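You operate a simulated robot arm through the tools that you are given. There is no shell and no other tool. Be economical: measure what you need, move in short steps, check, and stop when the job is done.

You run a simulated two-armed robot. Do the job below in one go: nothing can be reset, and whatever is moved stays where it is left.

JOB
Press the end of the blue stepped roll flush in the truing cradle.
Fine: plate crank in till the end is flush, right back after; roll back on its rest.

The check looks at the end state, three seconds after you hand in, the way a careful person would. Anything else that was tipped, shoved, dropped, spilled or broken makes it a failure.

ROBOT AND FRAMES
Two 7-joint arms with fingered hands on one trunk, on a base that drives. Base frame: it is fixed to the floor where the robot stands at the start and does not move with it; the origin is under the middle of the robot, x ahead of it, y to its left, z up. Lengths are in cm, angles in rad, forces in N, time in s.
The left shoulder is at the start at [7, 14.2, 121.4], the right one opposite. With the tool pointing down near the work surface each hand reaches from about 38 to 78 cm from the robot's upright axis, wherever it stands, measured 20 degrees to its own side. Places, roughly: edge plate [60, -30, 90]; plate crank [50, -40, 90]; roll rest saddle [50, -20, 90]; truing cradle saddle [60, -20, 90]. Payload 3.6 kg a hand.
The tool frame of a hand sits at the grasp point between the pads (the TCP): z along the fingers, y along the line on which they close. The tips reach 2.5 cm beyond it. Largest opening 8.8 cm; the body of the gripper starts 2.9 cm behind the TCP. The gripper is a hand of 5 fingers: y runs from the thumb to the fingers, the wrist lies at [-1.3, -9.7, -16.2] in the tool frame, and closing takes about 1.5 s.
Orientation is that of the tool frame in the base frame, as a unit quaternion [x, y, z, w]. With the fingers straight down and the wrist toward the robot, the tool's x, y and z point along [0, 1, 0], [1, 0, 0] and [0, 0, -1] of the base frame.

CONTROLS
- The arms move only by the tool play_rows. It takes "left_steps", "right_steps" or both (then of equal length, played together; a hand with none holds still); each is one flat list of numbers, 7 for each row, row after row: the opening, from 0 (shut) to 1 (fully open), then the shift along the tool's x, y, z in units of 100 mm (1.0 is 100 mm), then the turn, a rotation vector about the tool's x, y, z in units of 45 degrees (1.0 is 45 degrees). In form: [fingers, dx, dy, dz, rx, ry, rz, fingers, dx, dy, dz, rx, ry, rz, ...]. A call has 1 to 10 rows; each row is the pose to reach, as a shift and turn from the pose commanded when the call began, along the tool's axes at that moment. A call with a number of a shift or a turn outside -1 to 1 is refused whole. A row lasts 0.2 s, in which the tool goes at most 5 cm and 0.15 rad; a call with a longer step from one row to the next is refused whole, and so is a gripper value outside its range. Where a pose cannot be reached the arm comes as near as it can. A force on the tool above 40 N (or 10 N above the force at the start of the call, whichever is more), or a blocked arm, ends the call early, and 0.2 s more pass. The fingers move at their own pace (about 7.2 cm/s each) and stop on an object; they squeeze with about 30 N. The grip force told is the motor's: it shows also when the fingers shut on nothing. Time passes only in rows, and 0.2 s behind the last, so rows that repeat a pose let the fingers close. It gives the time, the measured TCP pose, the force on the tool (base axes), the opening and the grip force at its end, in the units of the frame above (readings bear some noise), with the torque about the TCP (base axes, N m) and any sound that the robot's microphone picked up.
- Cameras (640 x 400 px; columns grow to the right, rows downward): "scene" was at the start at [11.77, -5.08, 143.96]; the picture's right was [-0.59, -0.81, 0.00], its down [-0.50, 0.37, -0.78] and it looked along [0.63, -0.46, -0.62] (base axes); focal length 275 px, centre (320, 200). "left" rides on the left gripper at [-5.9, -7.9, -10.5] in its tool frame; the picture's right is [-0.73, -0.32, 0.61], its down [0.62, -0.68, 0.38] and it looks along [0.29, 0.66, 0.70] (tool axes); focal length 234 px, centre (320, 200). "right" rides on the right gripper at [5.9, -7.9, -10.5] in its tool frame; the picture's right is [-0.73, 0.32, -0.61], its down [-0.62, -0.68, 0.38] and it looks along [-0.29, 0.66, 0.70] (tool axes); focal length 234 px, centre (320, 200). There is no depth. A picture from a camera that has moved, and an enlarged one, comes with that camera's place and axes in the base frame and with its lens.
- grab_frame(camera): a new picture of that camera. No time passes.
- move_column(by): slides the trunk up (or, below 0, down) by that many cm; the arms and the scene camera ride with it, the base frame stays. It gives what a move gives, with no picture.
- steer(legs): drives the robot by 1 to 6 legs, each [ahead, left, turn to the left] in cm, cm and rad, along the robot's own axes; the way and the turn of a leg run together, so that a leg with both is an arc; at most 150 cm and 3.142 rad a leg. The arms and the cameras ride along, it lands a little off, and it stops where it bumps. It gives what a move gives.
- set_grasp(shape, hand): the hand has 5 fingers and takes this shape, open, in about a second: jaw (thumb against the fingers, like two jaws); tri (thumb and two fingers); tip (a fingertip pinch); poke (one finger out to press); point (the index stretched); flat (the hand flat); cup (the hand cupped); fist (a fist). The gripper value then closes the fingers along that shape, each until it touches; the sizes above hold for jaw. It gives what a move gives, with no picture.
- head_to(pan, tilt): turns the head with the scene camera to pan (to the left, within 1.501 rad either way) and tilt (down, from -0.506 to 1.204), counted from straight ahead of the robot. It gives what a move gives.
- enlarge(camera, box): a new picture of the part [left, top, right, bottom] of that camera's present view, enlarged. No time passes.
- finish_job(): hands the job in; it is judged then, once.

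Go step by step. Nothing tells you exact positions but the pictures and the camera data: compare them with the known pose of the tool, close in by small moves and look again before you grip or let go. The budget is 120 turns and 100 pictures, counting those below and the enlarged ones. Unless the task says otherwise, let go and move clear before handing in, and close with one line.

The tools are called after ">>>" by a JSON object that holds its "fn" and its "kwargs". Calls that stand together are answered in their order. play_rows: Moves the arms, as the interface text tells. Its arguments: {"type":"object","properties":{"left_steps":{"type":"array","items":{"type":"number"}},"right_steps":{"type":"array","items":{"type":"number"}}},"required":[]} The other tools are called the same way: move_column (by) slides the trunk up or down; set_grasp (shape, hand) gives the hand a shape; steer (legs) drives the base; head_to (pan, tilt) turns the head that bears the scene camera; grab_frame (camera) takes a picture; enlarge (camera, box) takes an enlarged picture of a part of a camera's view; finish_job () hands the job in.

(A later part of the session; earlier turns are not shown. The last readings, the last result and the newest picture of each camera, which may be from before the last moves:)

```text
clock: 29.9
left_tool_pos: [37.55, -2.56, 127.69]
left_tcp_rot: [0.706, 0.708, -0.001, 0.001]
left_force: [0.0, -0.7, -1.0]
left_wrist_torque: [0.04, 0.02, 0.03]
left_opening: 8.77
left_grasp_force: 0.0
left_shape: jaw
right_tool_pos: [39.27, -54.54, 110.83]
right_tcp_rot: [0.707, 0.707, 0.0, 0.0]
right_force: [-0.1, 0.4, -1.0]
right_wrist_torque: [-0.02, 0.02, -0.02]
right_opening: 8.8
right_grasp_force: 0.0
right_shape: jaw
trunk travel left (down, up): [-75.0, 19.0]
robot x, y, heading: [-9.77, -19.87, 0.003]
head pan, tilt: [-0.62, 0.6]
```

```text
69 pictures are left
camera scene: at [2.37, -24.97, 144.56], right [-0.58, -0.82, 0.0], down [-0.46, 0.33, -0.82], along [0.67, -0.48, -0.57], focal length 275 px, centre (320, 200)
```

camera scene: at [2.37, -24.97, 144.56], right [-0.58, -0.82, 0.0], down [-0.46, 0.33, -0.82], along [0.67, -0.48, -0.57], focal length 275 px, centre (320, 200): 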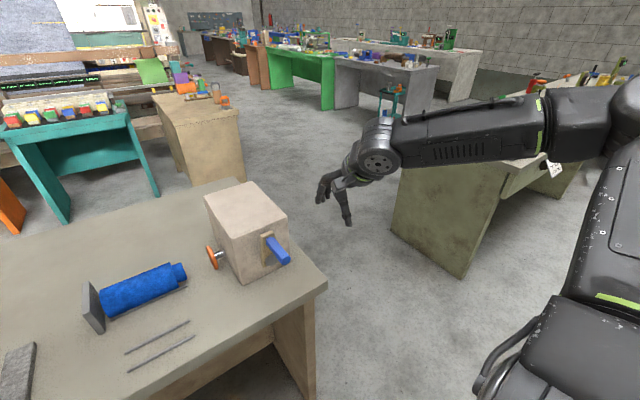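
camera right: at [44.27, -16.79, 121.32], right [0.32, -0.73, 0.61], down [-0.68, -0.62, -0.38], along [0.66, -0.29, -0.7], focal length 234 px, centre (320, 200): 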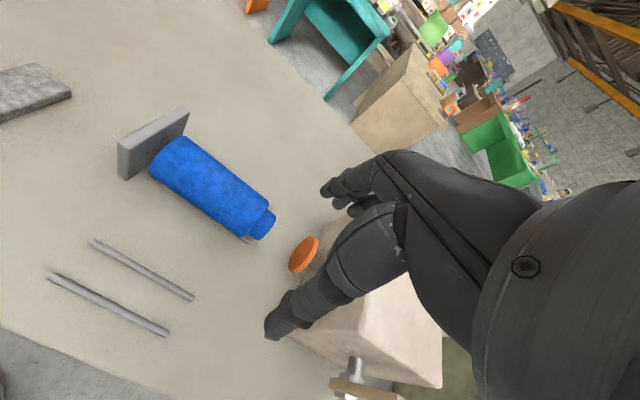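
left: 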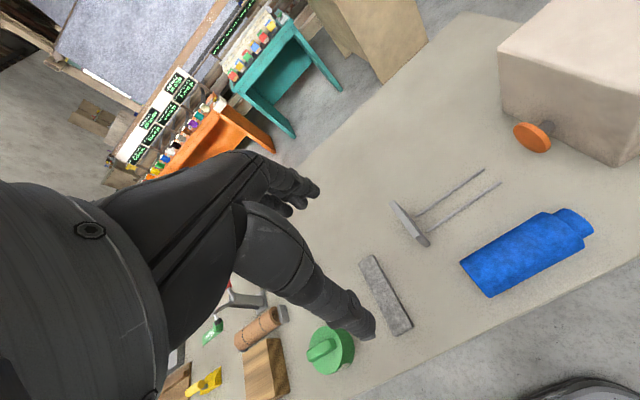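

>>> {"fn": "enlarge", "kwargs": {"camera": "scene", "box": [190, 175, 310, 290]}}

>>> {"fn": "grab_frame", "kwargs": {"camera": "right"}}

>>> {"fn": "grab_frame", "kwargs": {"camera": "left"}}

```text
3.48 times, centred on (250, 232) of scene
camera zoom: at [2.37, -24.97, 144.56], right [-0.58, -0.82, 0.0], down [-0.46, 0.33, -0.82], along [0.67, -0.48, -0.57], focal length 956 px, centre (564, 87)
```

zoom: 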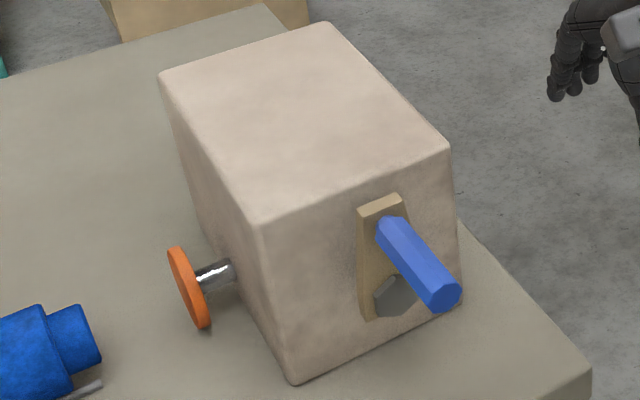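

```text
67 pictures are left
camera right: at [31.36, -48.64, 121.34], right [0.32, -0.73, 0.61], down [-0.68, -0.62, -0.38], along [0.66, -0.29, -0.7], focal length 234 px, centre (320, 200)
```

right: 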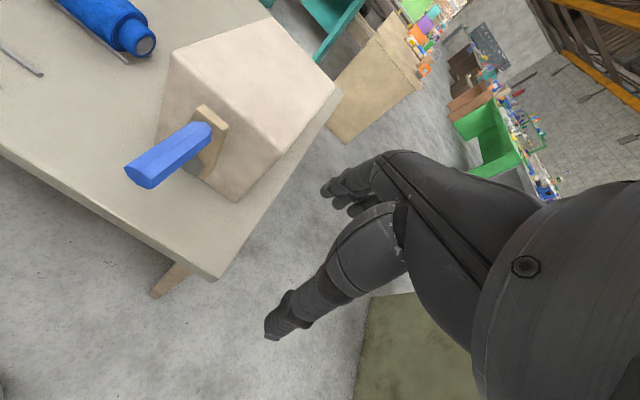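

```text
66 pictures are left
camera left: at [29.54, -8.62, 138.12], right [-0.32, -0.73, -0.61], down [-0.68, 0.62, -0.38], along [0.66, 0.29, -0.7], focal length 234 px, centre (320, 200)
```

left: 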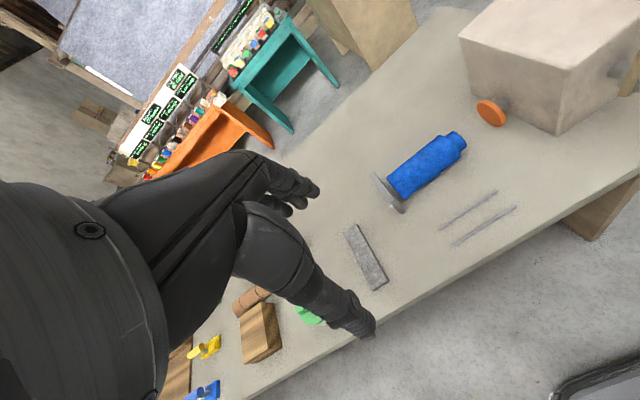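

Triangulated: the handle runs x≈40–48 at y≈−42.9, z≈100.7; hub at y≈−43.2, z≈92.7, so the crank radius is ≈8 with the handle straight up. I'll yaw the hand 90° so the fingers straddle the handle sideways.

>>> {"fn": "play_rows", "kwargs": {"right_steps": [1, 0, 0, 0, 0, 0, -0.17, 1, 0, 0, 0, 0, 0, -0.34, 1, 0, 0, 0, 0, 0, -0.51, 1, 0, 0, 0, 0, 0, -0.68, 1, 0, 0, 0, 0, 0, -0.85, 1, 0, 0, 0, 0, 0, -1.0, 1, 0, 0, 0, 0, 0, -1.0]}}

>>> {"fn": "play_rows", "kwargs": {"right_steps": [1, 0, 0, 0, 0, 0, -0.17, 1, 0, 0, 0, 0, 0, -0.34, 1, 0, 0, 0, 0, 0, -0.51, 1, 0, 0, 0, 0, 0, -0.68, 1, 0, 0, 0, 0, 0, -0.85, 1, 0, 0, 0, 0, 0, -1.0, 1, 0, 0, 0, 0, 0, -1.0]}}

>>> {"fn": "grab_frame", "kwargs": {"camera": "scene"}}

```text
clock: 31.5
left_tool_pos: [37.51, -2.65, 127.65]
left_tcp_rot: [0.707, 0.708, 0.0, 0.0]
left_force: [-0.6, 0.1, 0.6]
left_wrist_torque: [0.01, 0.0, -0.02]
left_opening: 8.78
left_grasp_force: 0.1
left_shape: jaw
right_tool_pos: [39.13, -54.41, 110.93]
right_tcp_rot: [0.381, 0.925, 0.001, 0.001]
right_force: [0.0, 0.0, -0.8]
right_wrist_torque: [0.0, 0.02, -0.03]
right_opening: 8.77
right_grasp_force: 0.0
right_shape: jaw
trunk travel left (down, up): [-75.0, 19.0]
robot x, y, heading: [-9.93, -19.86, 0.004]
head pan, tilt: [-0.62, 0.6]
```

```text
clock: 33.1
left_tool_pos: [37.46, -2.67, 127.66]
left_tcp_rot: [0.707, 0.708, 0.0, 0.0]
left_force: [-1.0, 0.2, -0.2]
left_wrist_torque: [0.01, 0.02, 0.01]
left_opening: 8.76
left_grasp_force: 0.1
left_shape: jaw
right_tool_pos: [39.3, -54.44, 110.9]
right_tcp_rot: [-0.002, 1.0, 0.001, 0.0]
right_force: [0.1, 0.7, -0.2]
right_wrist_torque: [-0.04, -0.01, -0.05]
right_opening: 8.8
right_grasp_force: 0.1
right_shape: jaw
trunk travel left (down, up): [-75.0, 19.0]
robot x, y, heading: [-9.42, -19.79, -0.0]
head pan, tilt: [-0.62, 0.6]
```

```text
65 pictures are left
camera scene: at [2.35, -24.97, 144.56], right [-0.58, -0.82, 0.0], down [-0.46, 0.33, -0.83], along [0.67, -0.48, -0.56], focal length 275 px, centre (320, 200)
```

scene: 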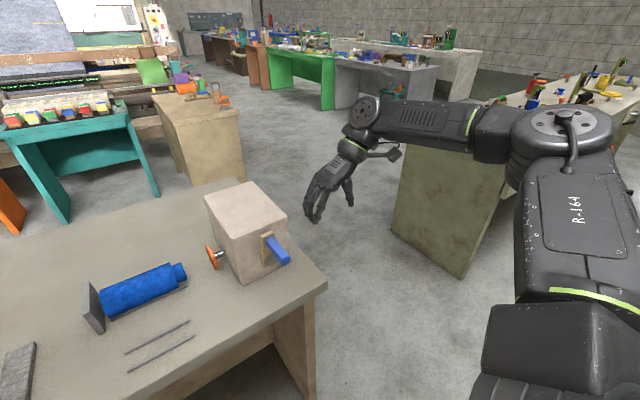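

The yaw works. Moving above the handle at height.

>>> {"fn": "play_rows", "kwargs": {"right_steps": [1, -0.1, 0.4, 0, 0, 0, 0, 1, -0.3, 0.8, 0, 0, 0, 0, 1, -0.32, 1, 0, 0, 0, 0, 1, -0.32, 1, 0, 0, 0, 0]}}

>>> {"fn": "play_rows", "kwargs": {"right_steps": [1, 0, 0.14, 0.1, 0, 0, 0, 1, 0, 0.14, 0.3, 0, 0, 0, 1, 0, 0.14, 0.3, 0, 0, 0]}}

>>> {"fn": "grab_frame", "kwargs": {"camera": "right"}}

>>> {"fn": "enlarge", "kwargs": {"camera": "scene", "box": [190, 130, 350, 290]}}

```text
clock: 34.1
left_tool_pos: [37.5, -2.66, 127.73]
left_tcp_rot: [0.706, 0.708, 0.0, 0.0]
left_force: [-0.3, -0.1, -0.5]
left_wrist_torque: [-0.04, 0.01, -0.01]
left_opening: 8.76
left_grasp_force: 0.1
left_shape: jaw
right_tool_pos: [42.41, -44.33, 110.82]
right_tcp_rot: [-0.001, 1.0, 0.0, 0.001]
right_force: [1.0, 0.3, -0.6]
right_wrist_torque: [0.03, 0.0, 0.02]
right_opening: 8.8
right_grasp_force: 0.0
right_shape: jaw
trunk travel left (down, up): [-75.0, 19.0]
robot x, y, heading: [-9.55, -19.77, 0.004]
head pan, tilt: [-0.62, 0.6]
```

```text
clock: 34.9
left_tool_pos: [37.46, -2.61, 127.75]
left_tcp_rot: [0.707, 0.707, 0.001, -0.001]
left_force: [-0.5, -1.1, -0.2]
left_wrist_torque: [0.0, -0.03, 0.03]
left_opening: 8.76
left_grasp_force: 0.0
left_shape: jaw
right_tool_pos: [42.33, -42.96, 107.76]
right_tcp_rot: [-0.001, 1.0, 0.0, 0.001]
right_force: [-0.2, -0.6, -0.6]
right_wrist_torque: [-0.02, -0.01, -0.01]
right_opening: 8.77
right_grasp_force: 0.1
right_shape: jaw
trunk travel left (down, up): [-75.0, 19.0]
robot x, y, heading: [-9.89, -20.18, 0.005]
head pan, tilt: [-0.62, 0.6]
```

```text
64 pictures are left
camera right: at [36.43, -50.85, 118.27], right [0.72, 0.32, 0.61], down [0.63, -0.68, -0.38], along [0.29, 0.66, -0.7], focal length 234 px, centre (320, 200)
```

right: 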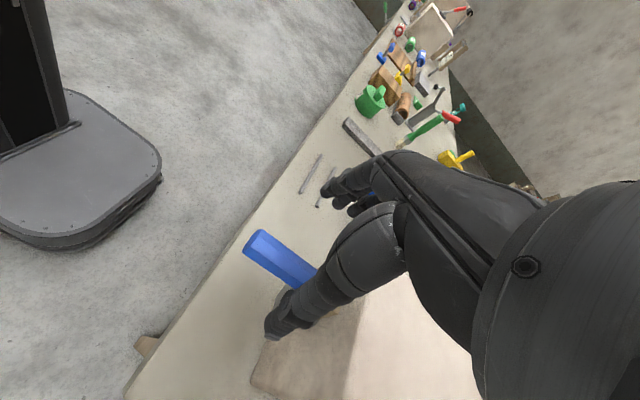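

```text
2.50 times, centred on (270, 210) of scene
camera zoom: at [2.36, -24.95, 144.56], right [-0.58, -0.82, 0.0], down [-0.46, 0.33, -0.83], along [0.67, -0.48, -0.56], focal length 687 px, centre (445, 175)
```

zoom: 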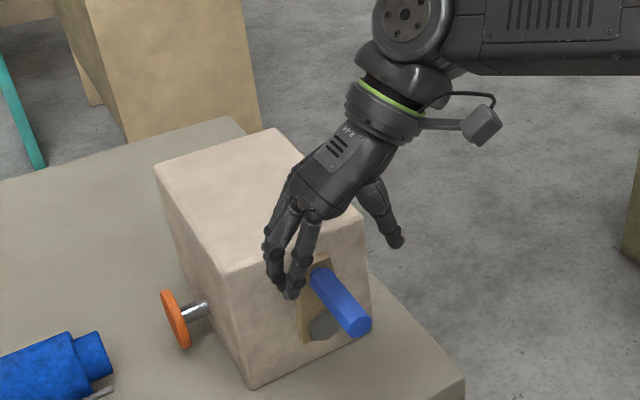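

Fingers straddle the handle. Descending around it.

>>> {"fn": "play_rows", "kwargs": {"right_steps": [1, 0, 0.01, 0.2, 0, 0, 0, 1, 0, 0.01, 0.4, 0, 0, 0, 1, 0, 0.01, 0.6, 0, 0, 0, 1, 0, 0.01, 0.62, 0, 0, 0]}}

>>> {"fn": "grab_frame", "kwargs": {"camera": "right"}}

>>> {"fn": "enlarge", "kwargs": {"camera": "scene", "box": [190, 150, 350, 290]}}

```text
clock: 35.9
left_tool_pos: [37.64, -2.69, 127.56]
left_tcp_rot: [0.707, 0.707, -0.001, 0.0]
left_force: [-0.4, 0.1, 1.2]
left_wrist_torque: [-0.02, -0.02, -0.01]
left_opening: 8.78
left_grasp_force: 0.0
left_shape: jaw
right_tool_pos: [42.47, -42.94, 101.6]
right_tcp_rot: [-0.001, 1.0, 0.001, 0.001]
right_force: [0.3, -0.2, -0.5]
right_wrist_torque: [0.04, 0.01, 0.02]
right_opening: 8.78
right_grasp_force: 0.1
right_shape: jaw
trunk travel left (down, up): [-75.0, 19.0]
robot x, y, heading: [-9.91, -19.88, -0.0]
head pan, tilt: [-0.62, 0.6]
```

```text
62 pictures are left
camera right: at [36.54, -50.81, 112.05], right [0.72, 0.32, 0.61], down [0.63, -0.68, -0.38], along [0.29, 0.66, -0.7], focal length 234 px, centre (320, 200)
```

right: 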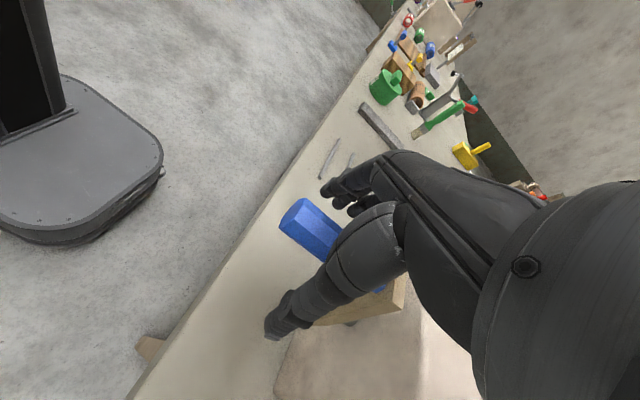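

```text
2.86 times, centred on (270, 220) of scene
camera zoom: at [2.38, -24.97, 144.56], right [-0.58, -0.82, 0.0], down [-0.46, 0.33, -0.82], along [0.67, -0.48, -0.57], focal length 785 px, centre (463, 143)
```

zoom: 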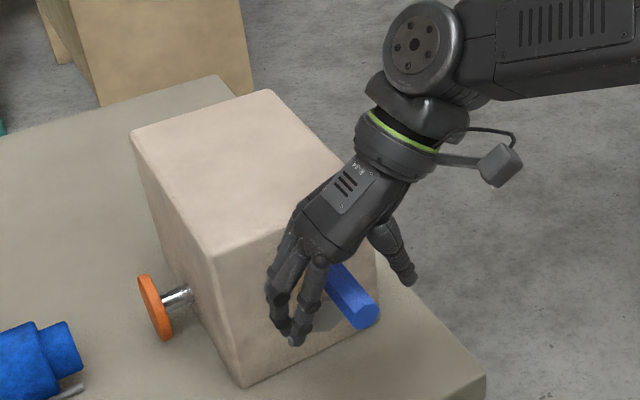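

The handle is between thumb and fingers. Closing.

>>> {"fn": "play_rows", "kwargs": {"right_steps": [0.5, 0, 0, 0, 0, 0, 0, 0.2, 0, 0, 0, 0, 0, 0, 0, 0, 0, 0, 0, 0, 0, 0, 0, 0, 0, 0, 0, 0, 0, 0, 0, 0, 0, 0, 0, 0, 0, 0, 0, 0, 0, 0, 0, 0, 0, 0, 0, 0, 0]}}

>>> {"fn": "play_rows", "kwargs": {"right_steps": [0, 0, -0.04, 0, 0, 0, 0, 0, 0, -0.08, 0, 0, 0, 0, 0, 0, -0.12, 0.01, 0, 0, 0, 0, 0, -0.16, 0.016, 0, 0, 0, 0, 0, -0.2, 0.025, 0, 0, 0, 0, 0, -0.2, 0.025, 0, 0, 0]}}

>>> {"fn": "enlarge", "kwargs": {"camera": "scene", "box": [190, 150, 350, 290]}}

```text
clock: 37.5
left_tool_pos: [37.7, -2.63, 127.56]
left_tcp_rot: [0.707, 0.707, -0.001, -0.001]
left_force: [-0.6, 0.8, -0.3]
left_wrist_torque: [0.0, -0.01, 0.03]
left_opening: 8.77
left_grasp_force: 0.0
left_shape: jaw
right_tool_pos: [42.52, -43.0, 101.51]
right_tcp_rot: [-0.002, 1.0, 0.0, -0.001]
right_force: [-4.5, 1.0, -19.5]
right_wrist_torque: [0.0, 0.05, 0.19]
right_opening: 1.3
right_grasp_force: 29.2
right_shape: jaw
trunk travel left (down, up): [-75.0, 19.0]
robot x, y, heading: [-9.61, -19.8, 0.0]
head pan, tilt: [-0.62, 0.6]
```

```text
clock: 38.7
left_tool_pos: [37.81, -2.56, 127.55]
left_tcp_rot: [0.706, 0.708, -0.001, -0.001]
left_force: [-0.4, -0.3, -0.6]
left_wrist_torque: [0.0, 0.0, -0.01]
left_opening: 8.76
left_grasp_force: 0.0
left_shape: jaw
right_tool_pos: [42.61, -44.63, 101.1]
right_tcp_rot: [-0.004, 1.0, -0.001, -0.005]
right_force: [-2.6, 10.4, -24.3]
right_wrist_torque: [0.13, 0.01, 0.14]
right_opening: 1.2
right_grasp_force: 29.7
right_shape: jaw
trunk travel left (down, up): [-75.0, 19.0]
robot x, y, heading: [-9.9, -19.67, 0.004]
head pan, tilt: [-0.62, 0.6]
stopped in row 5 (right hand): the force on the tool passed its limit (the readings are from after the stop); the commanded pose is now the measured one
```

```text
2.86 times, centred on (270, 220) of scene
camera zoom: at [2.73, -24.86, 144.55], right [-0.58, -0.82, 0.0], down [-0.46, 0.33, -0.82], along [0.67, -0.48, -0.57], focal length 785 px, centre (463, 143)
```

zoom: 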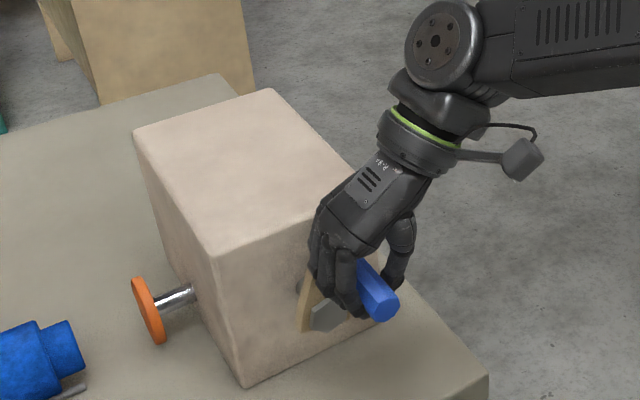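

Turning to the robot's right drives the plate toward the roll – the right direction. I'll loosen the grip into a cage and swing along the arc, tilting the hand partly with it.

>>> {"fn": "play_rows", "kwargs": {"right_steps": [0.22, 0, 0, 0, 0, 0, 0, 0.22, 0, 0, 0, 0, 0, 0, 0.22, 0, -0.067, 0.015, -0.056, 0, 0, 0.22, 0, -0.135, 0.035, -0.111, 0, 0, 0.22, 0, -0.202, 0.062, -0.167, 0, 0, 0.22, 0, -0.266, 0.095, -0.222, 0, 0, 0.22, 0, -0.326, 0.133, -0.278, 0, 0, 0.22, 0, -0.384, 0.176, -0.333, 0, 0, 0.22, 0, -0.384, 0.176, -0.333, 0, 0]}}

>>> {"fn": "enlarge", "kwargs": {"camera": "scene", "box": [150, 150, 350, 310]}}

```text
clock: 40.7
left_tool_pos: [37.53, -2.62, 127.58]
left_tcp_rot: [0.707, 0.708, 0.0, 0.0]
left_force: [-0.6, 0.1, 0.2]
left_wrist_torque: [0.02, -0.05, -0.01]
left_opening: 8.76
left_grasp_force: 0.1
left_shape: jaw
right_tool_pos: [39.59, -48.54, 102.0]
right_tcp_rot: [-0.002, 0.992, 0.129, -0.001]
right_force: [-0.4, 1.3, 0.8]
right_wrist_torque: [0.0, 0.0, 0.05]
right_opening: 1.96
right_grasp_force: 0.0
right_shape: jaw
right hand out of reach, approached as far as the arm can: row 6, 7, 8, 9
trunk travel left (down, up): [-75.0, 19.0]
robot x, y, heading: [-9.53, -19.91, 0.007]
head pan, tilt: [-0.62, 0.6]
```

```text
2.50 times, centred on (250, 230) of scene
camera zoom: at [2.39, -24.88, 144.56], right [-0.58, -0.82, 0.0], down [-0.46, 0.33, -0.83], along [0.67, -0.48, -0.56], focal length 687 px, centre (495, 125)
```

zoom: 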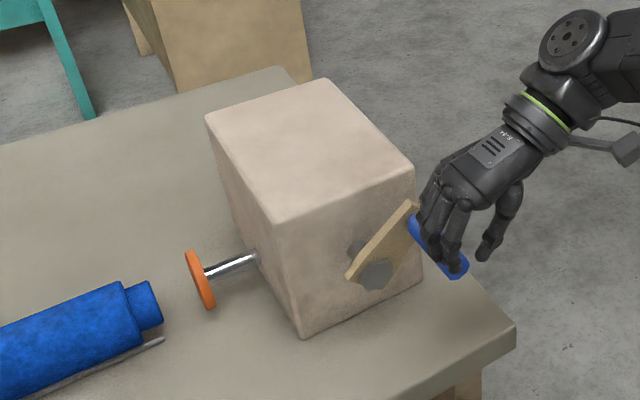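

The plate advanced with the crank at ~40°, but the arm ran out of reach and slipped toward the handle's end. I'll open, lift clear, and shift the base right.

>>> {"fn": "play_rows", "kwargs": {"right_steps": [0.6, 0, 0, 0, 0, 0, 0, 1, 0, 0, 0, 0, 0, 0, 1, 0, 0, 0, 0, 0, 0, 1, 0, 0, 0, 0, 0, 0, 1, 0, 0, -0.2, 0, 0, 0, 1, 0, 0, -0.5, 0, 0, 0, 1, 0, 0, -0.8, 0, 0, 0, 1, 0, 0, -0.8, 0, 0, 0]}}

>>> {"fn": "steer", "kwargs": {"legs": [[0, -22, 0]]}}

>>> {"fn": "head_to", "kwargs": {"pan": -0.2, "tilt": 0.65}}

>>> {"fn": "grab_frame", "kwargs": {"camera": "scene"}}

```text
clock: 42.5
left_tool_pos: [37.48, -2.52, 127.61]
left_tcp_rot: [0.707, 0.707, -0.001, -0.001]
left_force: [0.4, -0.7, 0.0]
left_wrist_torque: [-0.02, 0.03, 0.04]
left_opening: 8.75
left_grasp_force: 0.1
left_shape: jaw
right_tool_pos: [39.6, -50.57, 109.7]
right_tcp_rot: [-0.002, 0.991, 0.131, -0.001]
right_force: [0.1, -1.3, 0.0]
right_wrist_torque: [0.0, 0.0, -0.01]
right_opening: 8.78
right_grasp_force: 0.0
right_shape: jaw
trunk travel left (down, up): [-75.0, 19.0]
robot x, y, heading: [-9.76, -19.97, 0.002]
head pan, tilt: [-0.62, 0.6]
```

```text
clock: 44.2
left_tool_pos: [37.48, -24.52, 127.71]
left_tcp_rot: [0.705, 0.709, -0.001, 0.0]
left_force: [0.0, 0.0, 0.2]
left_wrist_torque: [0.02, 0.0, 0.01]
left_opening: 8.78
left_grasp_force: 0.0
left_shape: jaw
right_tool_pos: [39.52, -72.49, 109.67]
right_tcp_rot: [-0.004, 0.992, 0.13, -0.001]
right_force: [0.1, -1.3, 0.2]
right_wrist_torque: [0.02, -0.01, 0.04]
right_opening: 8.75
right_grasp_force: 0.0
right_shape: jaw
trunk travel left (down, up): [-75.0, 19.0]
robot x, y, heading: [-9.64, -41.66, 0.006]
head pan, tilt: [-0.62, 0.6]
```

```text
clock: 45.1
left_tool_pos: [37.56, -24.55, 127.66]
left_tcp_rot: [0.705, 0.709, 0.0, 0.0]
left_force: [-0.1, 0.4, 0.4]
left_wrist_torque: [0.03, -0.01, 0.04]
left_opening: 8.78
left_grasp_force: 0.0
left_shape: jaw
right_tool_pos: [39.69, -72.7, 109.67]
right_tcp_rot: [-0.003, 0.991, 0.131, -0.001]
right_force: [0.1, 0.6, 0.8]
right_wrist_torque: [-0.02, 0.03, 0.0]
right_opening: 8.78
right_grasp_force: 0.1
right_shape: jaw
trunk travel left (down, up): [-75.0, 19.0]
robot x, y, heading: [-9.63, -41.82, 0.006]
head pan, tilt: [-0.201, 0.649]
```

```text
58 pictures are left
camera scene: at [3.75, -43.64, 144.13], right [-0.2, -0.98, 0.0], down [-0.59, 0.12, -0.8], along [0.78, -0.16, -0.6], focal length 275 px, centre (320, 200)
```

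scene: 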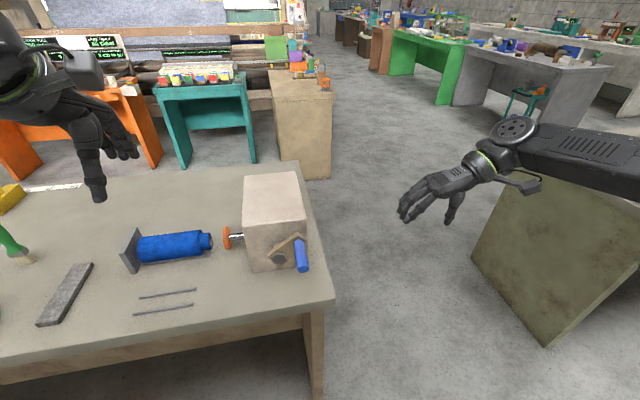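

>>> {"fn": "enlarge", "kwargs": {"camera": "scene", "box": [110, 160, 350, 310]}}

>>> {"fn": "enlarge", "kwargs": {"camera": "scene", "box": [230, 210, 330, 290]}}

```text
2.67 times, centred on (230, 235) of scene
camera zoom: at [3.75, -43.64, 144.13], right [-0.2, -0.98, 0.0], down [-0.59, 0.12, -0.8], along [0.78, -0.16, -0.6], focal length 733 px, centre (560, 107)
```

zoom: 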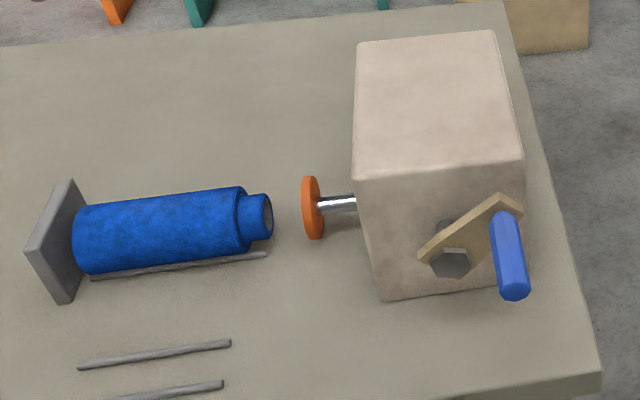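

```text
5.00 times, centred on (280, 250) of scene
camera zoom: at [3.75, -43.64, 144.13], right [-0.2, -0.98, 0.0], down [-0.59, 0.12, -0.8], along [0.78, -0.16, -0.6], focal length 1374 px, centre (520, -50)
```

zoom: 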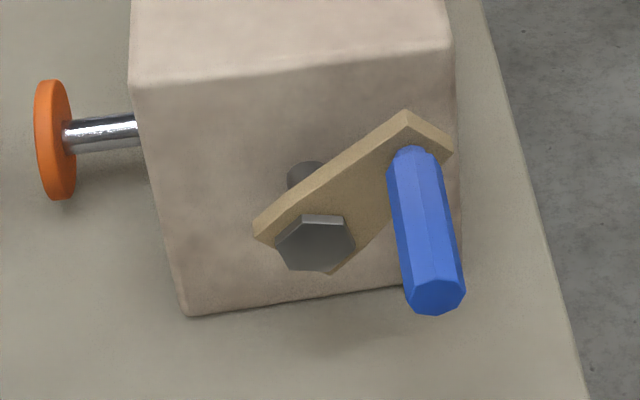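

Better estimate: hub at (y −42.8, z 94.5), radius ≈6.3, handle now at ~47°, and the plate face at y≈−28.5. I need about 120° more. I'll bring the hand back over the handle, upright.

>>> {"fn": "play_rows", "kwargs": {"right_steps": [1, 0, 0.3, 0.08, 0.11, 0, 0, 1, 0, 0.6, 0.16, 0.22, 0, 0, 1, -0.1, 0.966, 0.26, 0.333, 0, 0, 1, -0.19, 0.966, 0.26, 0.333, 0, 0]}}

>>> {"fn": "play_rows", "kwargs": {"right_steps": [1, 0, 0.4, 0, 0, 0, 0, 1, 0, 0.8, 0, 0, 0, 0, 1, 0, 1, 0, 0, 0, 0, 1, 0, 1, 0, 0, 0, 0]}}

>>> {"fn": "grab_frame", "kwargs": {"camera": "scene"}}

```text
clock: 46.1
left_tool_pos: [37.54, -24.66, 127.6]
left_tcp_rot: [0.705, 0.709, 0.0, 0.0]
left_force: [0.3, 1.1, 0.6]
left_wrist_torque: [0.0, 0.0, -0.02]
left_opening: 8.78
left_grasp_force: 0.1
left_shape: jaw
right_tool_pos: [41.4, -62.59, 109.53]
right_tcp_rot: [-0.003, 1.0, 0.001, -0.001]
right_force: [1.0, 0.3, -0.2]
right_wrist_torque: [0.0, 0.01, 0.0]
right_opening: 8.78
right_grasp_force: 0.1
right_shape: jaw
trunk travel left (down, up): [-75.0, 19.0]
robot x, y, heading: [-9.68, -42.38, -0.001]
head pan, tilt: [-0.201, 0.649]
```

```text
clock: 47.1
left_tool_pos: [37.56, -24.69, 127.71]
left_tcp_rot: [0.705, 0.709, 0.0, 0.0]
left_force: [-0.2, 0.2, 0.3]
left_wrist_torque: [-0.01, -0.02, -0.01]
left_opening: 8.77
left_grasp_force: 0.0
left_shape: jaw
right_tool_pos: [41.58, -52.52, 109.69]
right_tcp_rot: [-0.003, 1.0, 0.0, 0.0]
right_force: [-0.9, -1.0, -1.3]
right_wrist_torque: [0.0, 0.01, 0.05]
right_opening: 8.8
right_grasp_force: 0.1
right_shape: jaw
trunk travel left (down, up): [-75.0, 19.0]
robot x, y, heading: [-9.79, -41.79, 0.01]
head pan, tilt: [-0.201, 0.649]
```

```text
55 pictures are left
camera scene: at [3.76, -43.6, 144.13], right [-0.19, -0.98, 0.0], down [-0.59, 0.12, -0.8], along [0.78, -0.16, -0.6], focal length 275 px, centre (320, 200)
```

scene: 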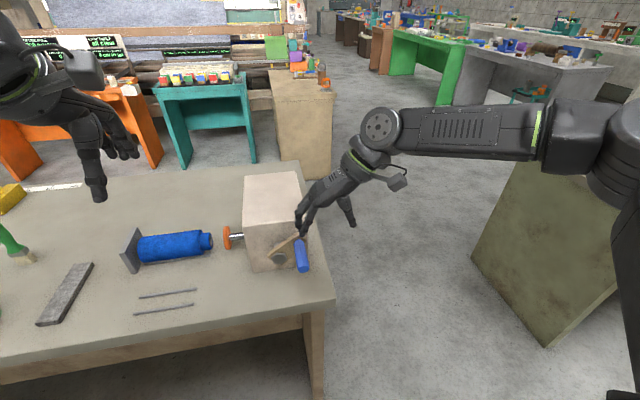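

>>> {"fn": "play_rows", "kwargs": {"right_steps": [1, 0, 0.25, 0, 0, 0, 0, 1, 0, 0.5, 0.1, 0, 0, 0, 1, 0, 0.5, 0.3, 0, 0, 0, 1, 0, 0.5, 0.5, 0, 0, 0, 1, 0, 0.5, 0.5, 0, 0, 0]}}

>>> {"fn": "enlarge", "kwargs": {"camera": "scene", "box": [220, 160, 380, 290]}}

>>> {"fn": "grab_frame", "kwargs": {"camera": "right"}}

```text
clock: 48.3
left_tool_pos: [37.57, -24.57, 127.82]
left_tcp_rot: [0.705, 0.709, 0.0, 0.0]
left_force: [0.5, 1.5, -0.5]
left_wrist_torque: [0.01, 0.01, -0.01]
left_opening: 8.76
left_grasp_force: 0.1
left_shape: jaw
right_tool_pos: [41.01, -48.12, 104.91]
right_tcp_rot: [-0.002, 1.0, 0.001, 0.0]
right_force: [0.0, 0.1, 0.5]
right_wrist_torque: [-0.02, 0.01, 0.01]
right_opening: 8.79
right_grasp_force: 0.1
right_shape: jaw
right hand out of reach, approached as far as the arm can: row 4, 5
trunk travel left (down, up): [-75.0, 19.0]
robot x, y, heading: [-9.56, -42.03, 0.008]
head pan, tilt: [-0.201, 0.649]
```

```text
3.08 times, centred on (300, 225) of scene
camera zoom: at [3.77, -43.55, 144.13], right [-0.19, -0.98, 0.0], down [-0.59, 0.12, -0.8], along [0.78, -0.16, -0.6], focal length 846 px, centre (382, 123)
```

zoom: 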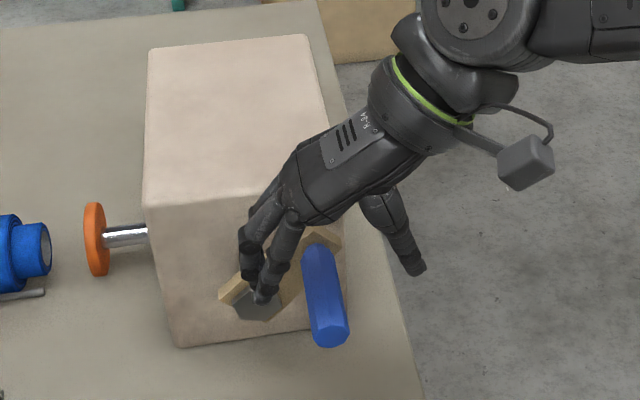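

```text
53 pictures are left
camera right: at [35.19, -56.07, 115.39], right [0.72, 0.33, 0.61], down [0.63, -0.68, -0.38], along [0.29, 0.66, -0.7], focal length 234 px, centre (320, 200)
```

right: 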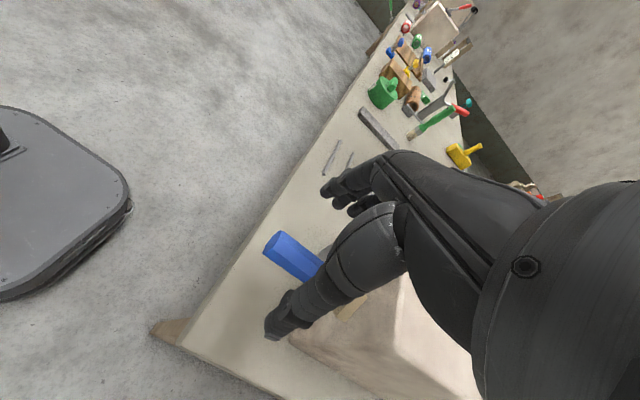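

Reach is limited at this low height; lowering the trunk should help. I'll raise the hand, then lower the trunk by 12 cm.

>>> {"fn": "play_rows", "kwargs": {"right_steps": [1, 0, 0, -0.3, 0, 0, 0, 1, 0, 0, -0.6, 0, 0, 0, 1, 0, 0, -1, 0, 0, 0, 1, 0, 0, -1, 0, 0, 0]}}

>>> {"fn": "move_column", "kwargs": {"by": -10}}

>>> {"fn": "play_rows", "kwargs": {"right_steps": [1, -0.05, 0.06, 0.2, 0, 0, 0, 1, -0.05, 0.06, 0.35, 0, 0, 0, 1, -0.05, 0.06, 0.5, 0, 0, 0, 1, -0.05, 0.06, 0.5, 0, 0, 0]}}

```text
clock: 49.3
left_tool_pos: [37.56, -24.63, 127.63]
left_tcp_rot: [0.706, 0.708, 0.0, -0.001]
left_force: [-0.2, 0.7, -0.3]
left_wrist_torque: [0.02, -0.01, 0.03]
left_opening: 8.78
left_grasp_force: 0.1
left_shape: jaw
right_tool_pos: [41.01, -48.29, 114.85]
right_tcp_rot: [-0.003, 1.0, 0.0, 0.0]
right_force: [0.3, 0.5, -0.4]
right_wrist_torque: [0.03, -0.03, 0.05]
right_opening: 8.76
right_grasp_force: 0.1
right_shape: jaw
trunk travel left (down, up): [-75.0, 19.0]
robot x, y, heading: [-9.72, -42.02, 0.009]
head pan, tilt: [-0.201, 0.649]
```

```text
clock: 50.6
left_tool_pos: [37.46, -24.67, 117.68]
left_tcp_rot: [0.705, 0.709, 0.001, 0.0]
left_force: [-0.6, 0.7, -0.3]
left_wrist_torque: [-0.01, 0.0, -0.02]
left_opening: 8.77
left_grasp_force: 0.1
left_shape: jaw
right_tool_pos: [40.96, -48.37, 104.82]
right_tcp_rot: [-0.003, 1.0, 0.0, -0.001]
right_force: [0.4, -0.1, -0.3]
right_wrist_torque: [-0.01, 0.0, -0.02]
right_opening: 8.77
right_grasp_force: 0.0
right_shape: jaw
trunk travel left (down, up): [-65.0, 29.0]
robot x, y, heading: [-9.64, -42.18, 0.006]
head pan, tilt: [-0.201, 0.649]
```

```text
clock: 51.6
left_tool_pos: [37.5, -24.65, 117.72]
left_tcp_rot: [0.705, 0.709, 0.0, 0.0]
left_force: [-0.3, -0.3, -0.4]
left_wrist_torque: [0.02, -0.05, 0.0]
left_opening: 8.76
left_grasp_force: 0.0
left_shape: jaw
right_tool_pos: [41.43, -47.62, 99.86]
right_tcp_rot: [-0.003, 1.0, 0.0, -0.001]
right_force: [-0.1, -0.6, -0.5]
right_wrist_torque: [0.01, 0.01, 0.01]
right_opening: 8.77
right_grasp_force: 0.1
right_shape: jaw
trunk travel left (down, up): [-65.0, 29.0]
robot x, y, heading: [-9.64, -42.05, 0.006]
head pan, tilt: [-0.201, 0.649]
```

Works. I'll do that once more to have margin for the bottom of the arc.

>>> {"fn": "play_rows", "kwargs": {"right_steps": [1, 0, 0, -0.3, 0, 0, 0, 1, 0, 0, -0.6, 0, 0, 0, 1, 0, 0, -1, 0, 0, 0, 1, 0, 0, -1, 0, 0, 0]}}

>>> {"fn": "move_column", "kwargs": {"by": -10}}

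>>> {"fn": "enlarge", "kwargs": {"camera": "scene", "box": [200, 120, 400, 270]}}

>>> {"fn": "grab_frame", "kwargs": {"camera": "right"}}

```text
clock: 52.6
left_tool_pos: [37.55, -24.65, 117.67]
left_tcp_rot: [0.705, 0.709, 0.0, 0.0]
left_force: [-0.5, -0.7, -0.3]
left_wrist_torque: [0.01, -0.01, 0.02]
left_opening: 8.78
left_grasp_force: 0.0
left_shape: jaw
right_tool_pos: [41.51, -47.75, 109.88]
right_tcp_rot: [-0.004, 1.0, 0.0, -0.001]
right_force: [0.3, 0.4, 0.1]
right_wrist_torque: [-0.02, -0.02, 0.04]
right_opening: 8.76
right_grasp_force: 0.0
right_shape: jaw
trunk travel left (down, up): [-65.0, 29.0]
robot x, y, heading: [-9.72, -42.15, 0.008]
head pan, tilt: [-0.201, 0.649]
```

```text
clock: 54.0
left_tool_pos: [37.56, -24.78, 107.6]
left_tcp_rot: [0.705, 0.709, 0.0, 0.0]
left_force: [-0.4, 0.1, -0.3]
left_wrist_torque: [0.0, 0.01, -0.02]
left_opening: 8.74
left_grasp_force: 0.0
left_shape: jaw
right_tool_pos: [41.53, -47.51, 99.77]
right_tcp_rot: [-0.003, 1.0, 0.0, 0.0]
right_force: [0.0, -0.1, 0.0]
right_wrist_torque: [0.01, -0.01, -0.01]
right_opening: 8.78
right_grasp_force: 0.0
right_shape: jaw
trunk travel left (down, up): [-55.0, 39.0]
robot x, y, heading: [-9.95, -41.83, 0.004]
head pan, tilt: [-0.201, 0.649]
```

```text
2.67 times, centred on (300, 195) of scene
camera zoom: at [3.73, -43.6, 124.14], right [-0.19, -0.98, 0.0], down [-0.59, 0.12, -0.8], along [0.78, -0.15, -0.6], focal length 733 px, centre (373, 213)
```

zoom: 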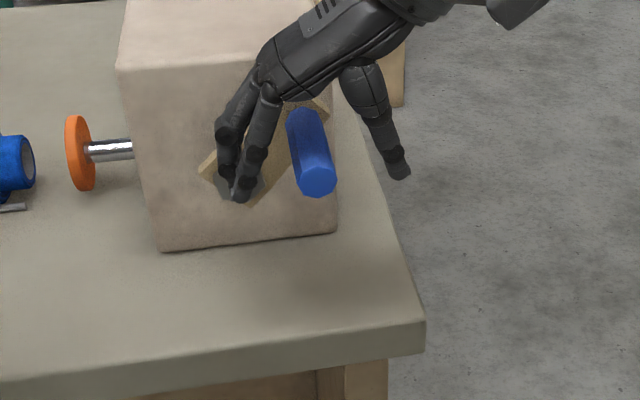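

```text
51 pictures are left
camera right: at [35.71, -55.62, 110.26], right [0.72, 0.33, 0.61], down [0.63, -0.68, -0.38], along [0.28, 0.66, -0.7], focal length 234 px, centre (320, 200)
```

right: 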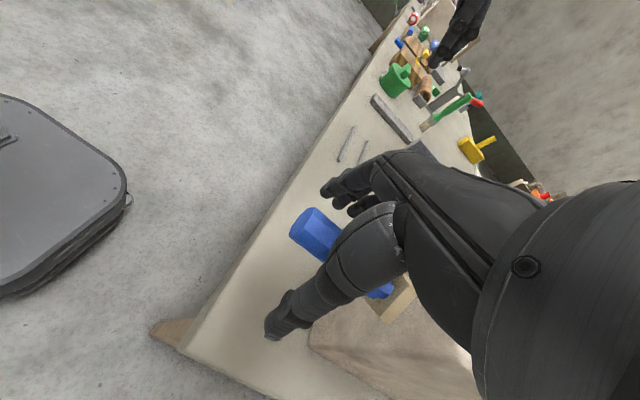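

Handle centre confirmed at (y −47.3, z 99.0). Closing and swinging from 47° to 90°.

>>> {"fn": "play_rows", "kwargs": {"right_steps": [0.5, 0, 0.01, 0.03, 0, 0, 0, 0.2, 0, 0.01, 0.03, 0, 0, 0, 0, 0, 0.01, 0.03, 0, 0, 0, 0, 0, 0.01, 0.03, 0, 0, 0, 0, 0, 0.01, 0.03, 0, 0, 0, 0, 0, 0.01, 0.03, 0, 0, 0, 0, 0, 0.01, 0.03, 0, 0, 0]}}

>>> {"fn": "play_rows", "kwargs": {"right_steps": [0, 0, -0.03, 0.04, 0, 0, 0, 0, 0, -0.062, 0.078, 0, 0, 0, 0, 0, -0.09, 0.12, 0, 0, 0, 0, 0, -0.111, 0.164, 0, 0, 0, 0, 0, -0.13, 0.21, 0, 0, 0, 0, 0, -0.146, 0.256, 0, 0, 0, 0, 0, -0.165, 0.353, 0, 0, 0, 0, 0, -0.17, 0.43, 0, 0, 0]}}

>>> {"fn": "enlarge", "kwargs": {"camera": "scene", "box": [120, 120, 360, 270]}}

```text
clock: 55.5
left_tool_pos: [37.65, -24.49, 107.58]
left_tcp_rot: [0.705, 0.709, -0.002, 0.001]
left_force: [0.5, -0.3, -0.5]
left_wrist_torque: [0.03, -0.02, 0.02]
left_opening: 8.8
left_grasp_force: 0.0
left_shape: jaw
right_tool_pos: [41.37, -47.4, 99.48]
right_tcp_rot: [-0.003, 1.0, -0.001, -0.001]
right_force: [-0.6, 5.1, -5.9]
right_wrist_torque: [0.01, 0.05, 0.13]
right_opening: 1.4
right_grasp_force: 30.1
right_shape: jaw
trunk travel left (down, up): [-55.0, 39.0]
robot x, y, heading: [-9.3, -41.97, 0.0]
head pan, tilt: [-0.201, 0.649]
```

```text
clock: 57.4
left_tool_pos: [37.5, -24.7, 107.6]
left_tcp_rot: [0.706, 0.709, 0.001, -0.001]
left_force: [0.3, -0.2, -1.1]
left_wrist_torque: [0.0, 0.02, -0.02]
left_opening: 8.76
left_grasp_force: 0.0
left_shape: jaw
right_tool_pos: [41.46, -49.52, 94.95]
right_tcp_rot: [-0.004, 1.0, 0.0, 0.0]
right_force: [-0.8, -4.7, 1.6]
right_wrist_torque: [0.01, -0.01, 0.09]
right_opening: 1.27
right_grasp_force: 30.4
right_shape: jaw
trunk travel left (down, up): [-55.0, 39.0]
robot x, y, heading: [-9.45, -41.93, 0.002]
head pan, tilt: [-0.201, 0.649]
```

```text
2.67 times, centred on (240, 195) of scene
camera zoom: at [3.72, -43.71, 124.14], right [-0.2, -0.98, 0.0], down [-0.59, 0.12, -0.8], along [0.78, -0.15, -0.6], focal length 733 px, centre (533, 213)
```

zoom: 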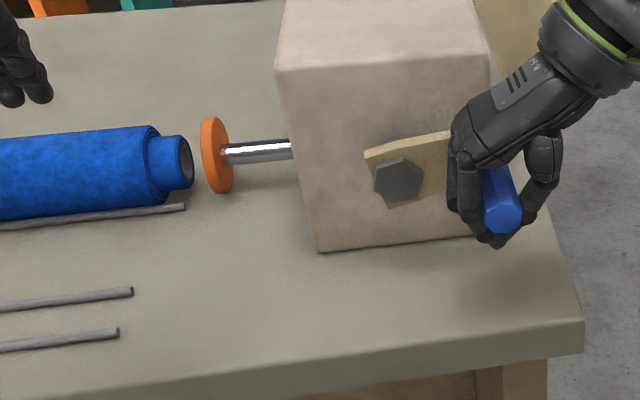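

Working well: crank near 88° and the plate close to the neck. Continuing to ~118°.

>>> {"fn": "play_rows", "kwargs": {"right_steps": [0, 0, 0.002, 0.075, 0, 0, 0, 0, 0, 0.01, 0.129, 0, 0, 0, 0, 0, 0.021, 0.183, 0, 0, 0, 0, 0, 0.038, 0.235, 0, 0, 0, 0, 0, 0.059, 0.286, 0, 0, 0, 0, 0, 0.084, 0.335, 0, 0, 0, 0, 0, 0.084, 0.335, 0, 0, 0]}}

>>> {"fn": "enlarge", "kwargs": {"camera": "scene", "box": [100, 120, 340, 270]}}

```text
clock: 59.0
left_tool_pos: [37.63, -25.12, 107.65]
left_tcp_rot: [0.706, 0.708, 0.002, -0.001]
left_force: [0.2, 1.1, 0.8]
left_wrist_torque: [0.01, 0.02, 0.02]
left_opening: 8.81
left_grasp_force: 0.1
left_shape: jaw
right_tool_pos: [41.36, -48.94, 91.83]
right_tcp_rot: [-0.003, 1.0, 0.002, -0.002]
right_force: [0.5, -25.1, -6.7]
right_wrist_torque: [0.3, -0.02, 0.05]
right_opening: 1.33
right_grasp_force: 29.8
right_shape: jaw
trunk travel left (down, up): [-55.0, 39.0]
robot x, y, heading: [-9.53, -41.81, 0.002]
head pan, tilt: [-0.201, 0.649]
```

```text
2.67 times, centred on (220, 195) of scene
camera zoom: at [3.83, -44.15, 124.11], right [-0.2, -0.98, 0.0], down [-0.59, 0.12, -0.8], along [0.78, -0.15, -0.61], focal length 733 px, centre (587, 213)
```

zoom: 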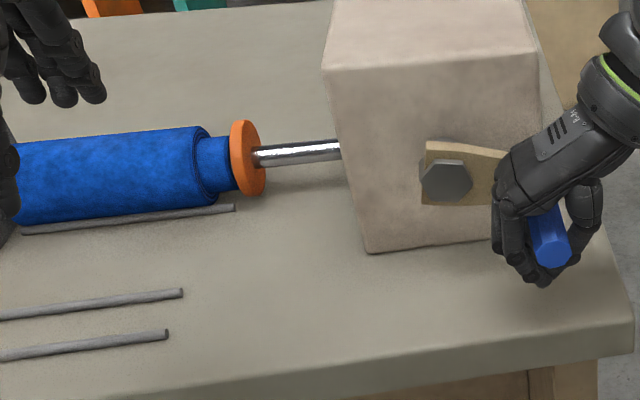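

The plate touched the neck; the force is mostly radial, so the true radius is a bit larger (~6.9). I'll relax outward, continue on the corrected arc, and move the left hand out of the view.

>>> {"fn": "play_rows", "kwargs": {"right_steps": [0, 0, -0.026, -0.023, 0, 0, 0, 0, 0, -0.026, -0.023, 0, 0, 0, 0, 0, -0.026, 0.0, 0, 0, 0, 0, 0, 0, 0.025, 0, 0, 0, 0, 0, 0.016, 0.05, 0, 0, 0, 0, 0, 0.033, 0.076, 0, 0, 0, 0, 0, 0.033, 0.076, 0, 0, 0], "left_steps": [1, 0.1, 0, -0.2, 0, 0, 0, 1, 0.3, 0, -0.4, 0, 0, 0, 1, 0.5, 0, -0.6, 0, 0, 0, 1, 0.7, 0, -0.8, 0, 0, 0, 1, 1, 0, -1, 0, 0, 0, 1, 1, 0, -1, 0, 0, 0, 1, 1, 0, -1, 0, 0, 0]}}

>>> {"fn": "enlarge", "kwargs": {"camera": "scene", "box": [80, 120, 320, 270]}}

```text
clock: 60.5
left_tool_pos: [37.53, -15.16, 117.91]
left_tcp_rot: [0.706, 0.708, 0.002, -0.002]
left_force: [0.0, -0.5, 0.4]
left_wrist_torque: [0.03, -0.01, 0.0]
left_opening: 8.77
left_grasp_force: 0.0
left_shape: jaw
right_tool_pos: [41.61, -48.59, 90.85]
right_tcp_rot: [-0.005, 1.0, 0.002, -0.002]
right_force: [-2.5, -27.2, -9.5]
right_wrist_torque: [0.39, -0.02, -0.02]
right_opening: 1.39
right_grasp_force: 30.3
right_shape: jaw
trunk travel left (down, up): [-55.0, 39.0]
robot x, y, heading: [-9.24, -42.05, 0.009]
head pan, tilt: [-0.201, 0.649]
```

```text
2.67 times, centred on (200, 195) of scene
camera zoom: at [3.84, -44.21, 124.1], right [-0.2, -0.98, -0.01], down [-0.59, 0.12, -0.8], along [0.78, -0.15, -0.61], focal length 733 px, centre (640, 213)
```

zoom: 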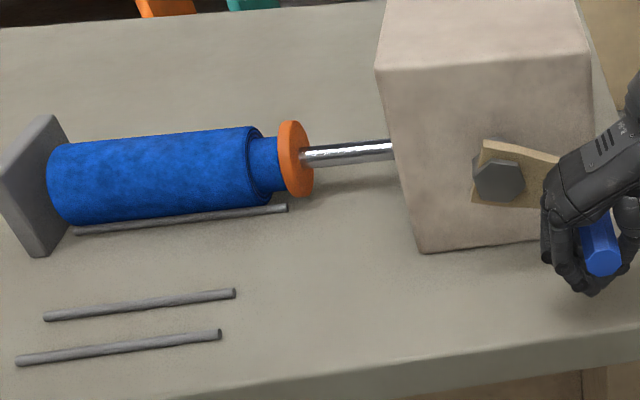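

Still mostly radial load; refitting the arc gives centre (−42.4, 94.3), R≈7.2. I'll relax outward and continue to ~130°.

>>> {"fn": "play_rows", "kwargs": {"right_steps": [0, 0, -0.03, 0.0, 0, 0, 0, 0, 0, -0.03, 0.0, 0, 0, 0, 0, 0, -0.013, 0.035, 0, 0, 0, 0, 0, 0.005, 0.067, 0, 0, 0, 0, 0, 0.023, 0.092, 0, 0, 0, 0, 0, 0.043, 0.117, 0, 0, 0, 0, 0, 0.043, 0.117, 0, 0, 0]}}

>>> {"fn": "enlarge", "kwargs": {"camera": "scene", "box": [80, 120, 320, 270]}}

```text
clock: 62.1
left_tool_pos: [37.58, -15.18, 117.83]
left_tcp_rot: [0.706, 0.708, 0.002, -0.002]
left_force: [0.0, 0.5, -0.4]
left_wrist_torque: [-0.01, -0.01, 0.01]
left_opening: 8.79
left_grasp_force: 0.0
left_shape: jaw
right_tool_pos: [41.65, -47.97, 89.74]
right_tcp_rot: [-0.003, 1.0, 0.001, -0.001]
right_force: [-3.7, -26.6, -13.7]
right_wrist_torque: [0.5, -0.07, 0.0]
right_opening: 1.35
right_grasp_force: 29.6
right_shape: jaw
trunk travel left (down, up): [-55.0, 39.0]
robot x, y, heading: [-9.85, -41.57, 0.004]
head pan, tilt: [-0.201, 0.649]
```

```text
2.67 times, centred on (200, 195) of scene
camera zoom: at [3.85, -44.19, 124.1], right [-0.2, -0.98, 0.0], down [-0.59, 0.12, -0.8], along [0.78, -0.15, -0.61], focal length 733 px, centre (640, 213)
```

zoom: 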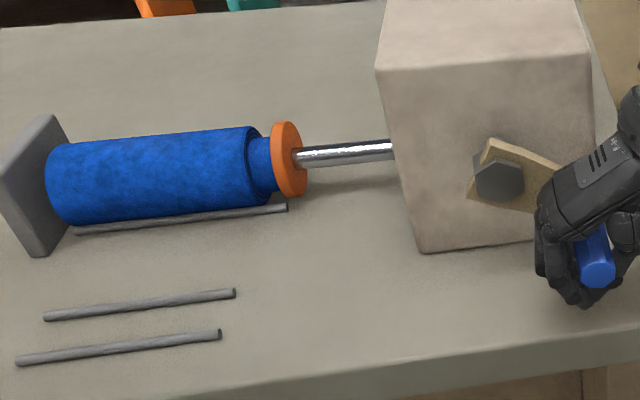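

Progress: the neck is being pushed in. The handle has ridden up in the hand, so I'll loosen, raise the hand ~2 cm relative to it and regrip.

>>> {"fn": "play_rows", "kwargs": {"right_steps": [0.3, 0, -0.02, 0, 0, 0, 0, 0.5, 0, -0.03, 0, 0, 0, 0, 0.5, 0, -0.04, -0.05, 0, 0, 0, 0.5, 0, -0.04, -0.12, 0, 0, 0, 0.5, 0, -0.04, -0.2, 0, 0, 0, 0.5, 0, -0.04, -0.2, 0, 0, 0, 0.2, 0, -0.04, -0.2, 0, 0, 0, 0, 0, -0.04, -0.2, 0, 0, 0, 0, 0, -0.04, -0.2, 0, 0, 0, 0, 0, -0.04, -0.2, 0, 0, 0]}}

>>> {"fn": "enlarge", "kwargs": {"camera": "scene", "box": [160, 140, 360, 265]}}

```text
clock: 64.3
left_tool_pos: [37.51, -14.74, 117.82]
left_tcp_rot: [0.706, 0.708, 0.001, 0.0]
left_force: [-0.5, 0.5, -0.2]
left_wrist_torque: [0.01, 0.0, 0.0]
left_opening: 8.77
left_grasp_force: 0.0
left_shape: jaw
right_tool_pos: [41.57, -48.14, 92.0]
right_tcp_rot: [-0.003, 1.0, 0.0, -0.002]
right_force: [-1.1, -7.0, -4.2]
right_wrist_torque: [-0.04, 0.04, 0.08]
right_opening: 1.46
right_grasp_force: 29.6
right_shape: jaw
trunk travel left (down, up): [-55.0, 39.0]
robot x, y, heading: [-9.94, -42.14, 0.004]
head pan, tilt: [-0.201, 0.649]
```

```text
3.20 times, centred on (260, 202) of scene
camera zoom: at [3.8, -43.77, 124.12], right [-0.2, -0.98, 0.0], down [-0.59, 0.12, -0.8], along [0.78, -0.15, -0.61], focal length 879 px, centre (512, 192)
```

zoom: 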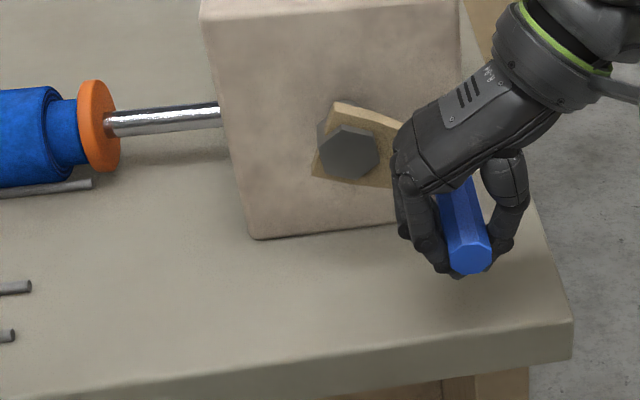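

Regripped, crank at ≈117°, and it stays put by itself. Continuing the arc.

>>> {"fn": "play_rows", "kwargs": {"right_steps": [0, 0, 0.006, 0.02, 0, 0, 0, 0, 0, 0.012, 0.04, 0, 0, 0, 0, 0, 0.025, 0.062, 0, 0, 0, 0, 0, 0.04, 0.085, 0, 0, 0, 0, 0, 0.055, 0.106, 0, 0, 0, 0, 0, 0.07, 0.13, 0, 0, 0, 0, 0, 0.088, 0.152, 0, 0, 0, 0, 0, 0.105, 0.172, 0, 0, 0, 0, 0, 0.105, 0.172, 0, 0, 0]}}

>>> {"fn": "enlarge", "kwargs": {"camera": "scene", "box": [80, 120, 320, 270]}}

```text
clock: 66.3
left_tool_pos: [37.58, -14.83, 117.71]
left_tcp_rot: [0.706, 0.709, 0.001, 0.0]
left_force: [0.2, 0.8, -0.8]
left_wrist_torque: [0.02, 0.0, -0.01]
left_opening: 8.75
left_grasp_force: 0.1
left_shape: jaw
right_tool_pos: [41.39, -47.2, 89.95]
right_tcp_rot: [-0.003, 1.0, 0.001, -0.002]
right_force: [-0.9, -10.2, -7.5]
right_wrist_torque: [0.09, -0.02, 0.06]
right_opening: 1.41
right_grasp_force: 30.1
right_shape: jaw
trunk travel left (down, up): [-55.0, 39.0]
robot x, y, heading: [-9.56, -41.75, 0.009]
head pan, tilt: [-0.201, 0.649]
```

```text
2.67 times, centred on (200, 195) of scene
camera zoom: at [3.83, -43.82, 124.11], right [-0.19, -0.98, 0.0], down [-0.59, 0.12, -0.8], along [0.78, -0.15, -0.61], focal length 733 px, centre (640, 213)
```

zoom: 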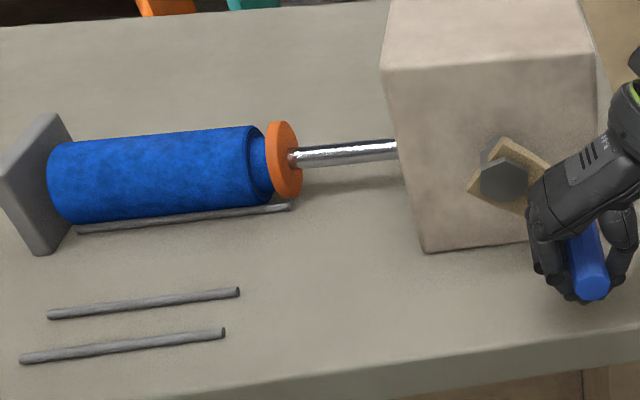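

Good, low forces; about 1.2 cm of neck remains. On to ~150°.

>>> {"fn": "play_rows", "kwargs": {"right_steps": [0, 0, 0.015, 0.02, 0, 0, 0, 0, 0, 0.035, 0.036, 0, 0, 0, 0, 0, 0.056, 0.054, 0, 0, 0, 0, 0, 0.077, 0.07, 0, 0, 0, 0, 0, 0.1, 0.086, 0, 0, 0, 0, 0, 0.125, 0.1, 0, 0, 0, 0, 0, 0.125, 0.1, 0, 0, 0]}}

>>> {"fn": "enlarge", "kwargs": {"camera": "scene", "box": [80, 120, 320, 270]}}

```text
clock: 68.0
left_tool_pos: [37.9, -14.78, 117.58]
left_tcp_rot: [0.705, 0.709, 0.0, -0.002]
left_force: [0.4, -0.1, 0.7]
left_wrist_torque: [-0.01, 0.02, 0.0]
left_opening: 8.78
left_grasp_force: 0.0
left_shape: jaw
right_tool_pos: [41.22, -46.5, 89.02]
right_tcp_rot: [-0.003, 1.0, 0.001, -0.003]
right_force: [13.7, -8.7, -8.2]
right_wrist_torque: [0.11, 0.02, 0.13]
right_opening: 1.39
right_grasp_force: 29.5
right_shape: jaw
right hand out of reach, approached as far as the arm can: row 3, 4, 5, 6, 7
trunk travel left (down, up): [-55.0, 39.0]
robot x, y, heading: [-9.41, -41.89, 0.01]
head pan, tilt: [-0.201, 0.649]
```

```text
2.67 times, centred on (200, 195) of scene
camera zoom: at [4.17, -43.78, 124.08], right [-0.19, -0.98, 0.0], down [-0.6, 0.12, -0.79], along [0.78, -0.15, -0.61], focal length 733 px, centre (640, 213)
```

zoom: 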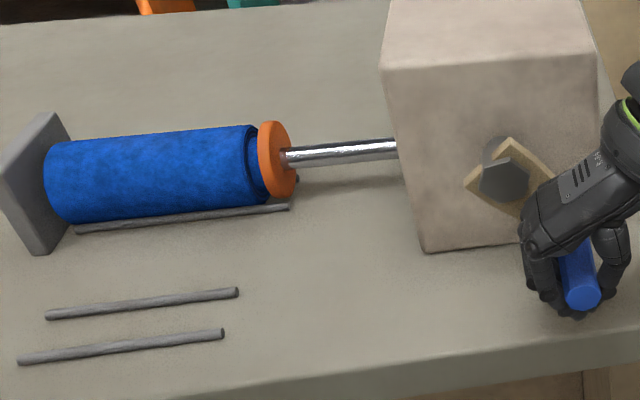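

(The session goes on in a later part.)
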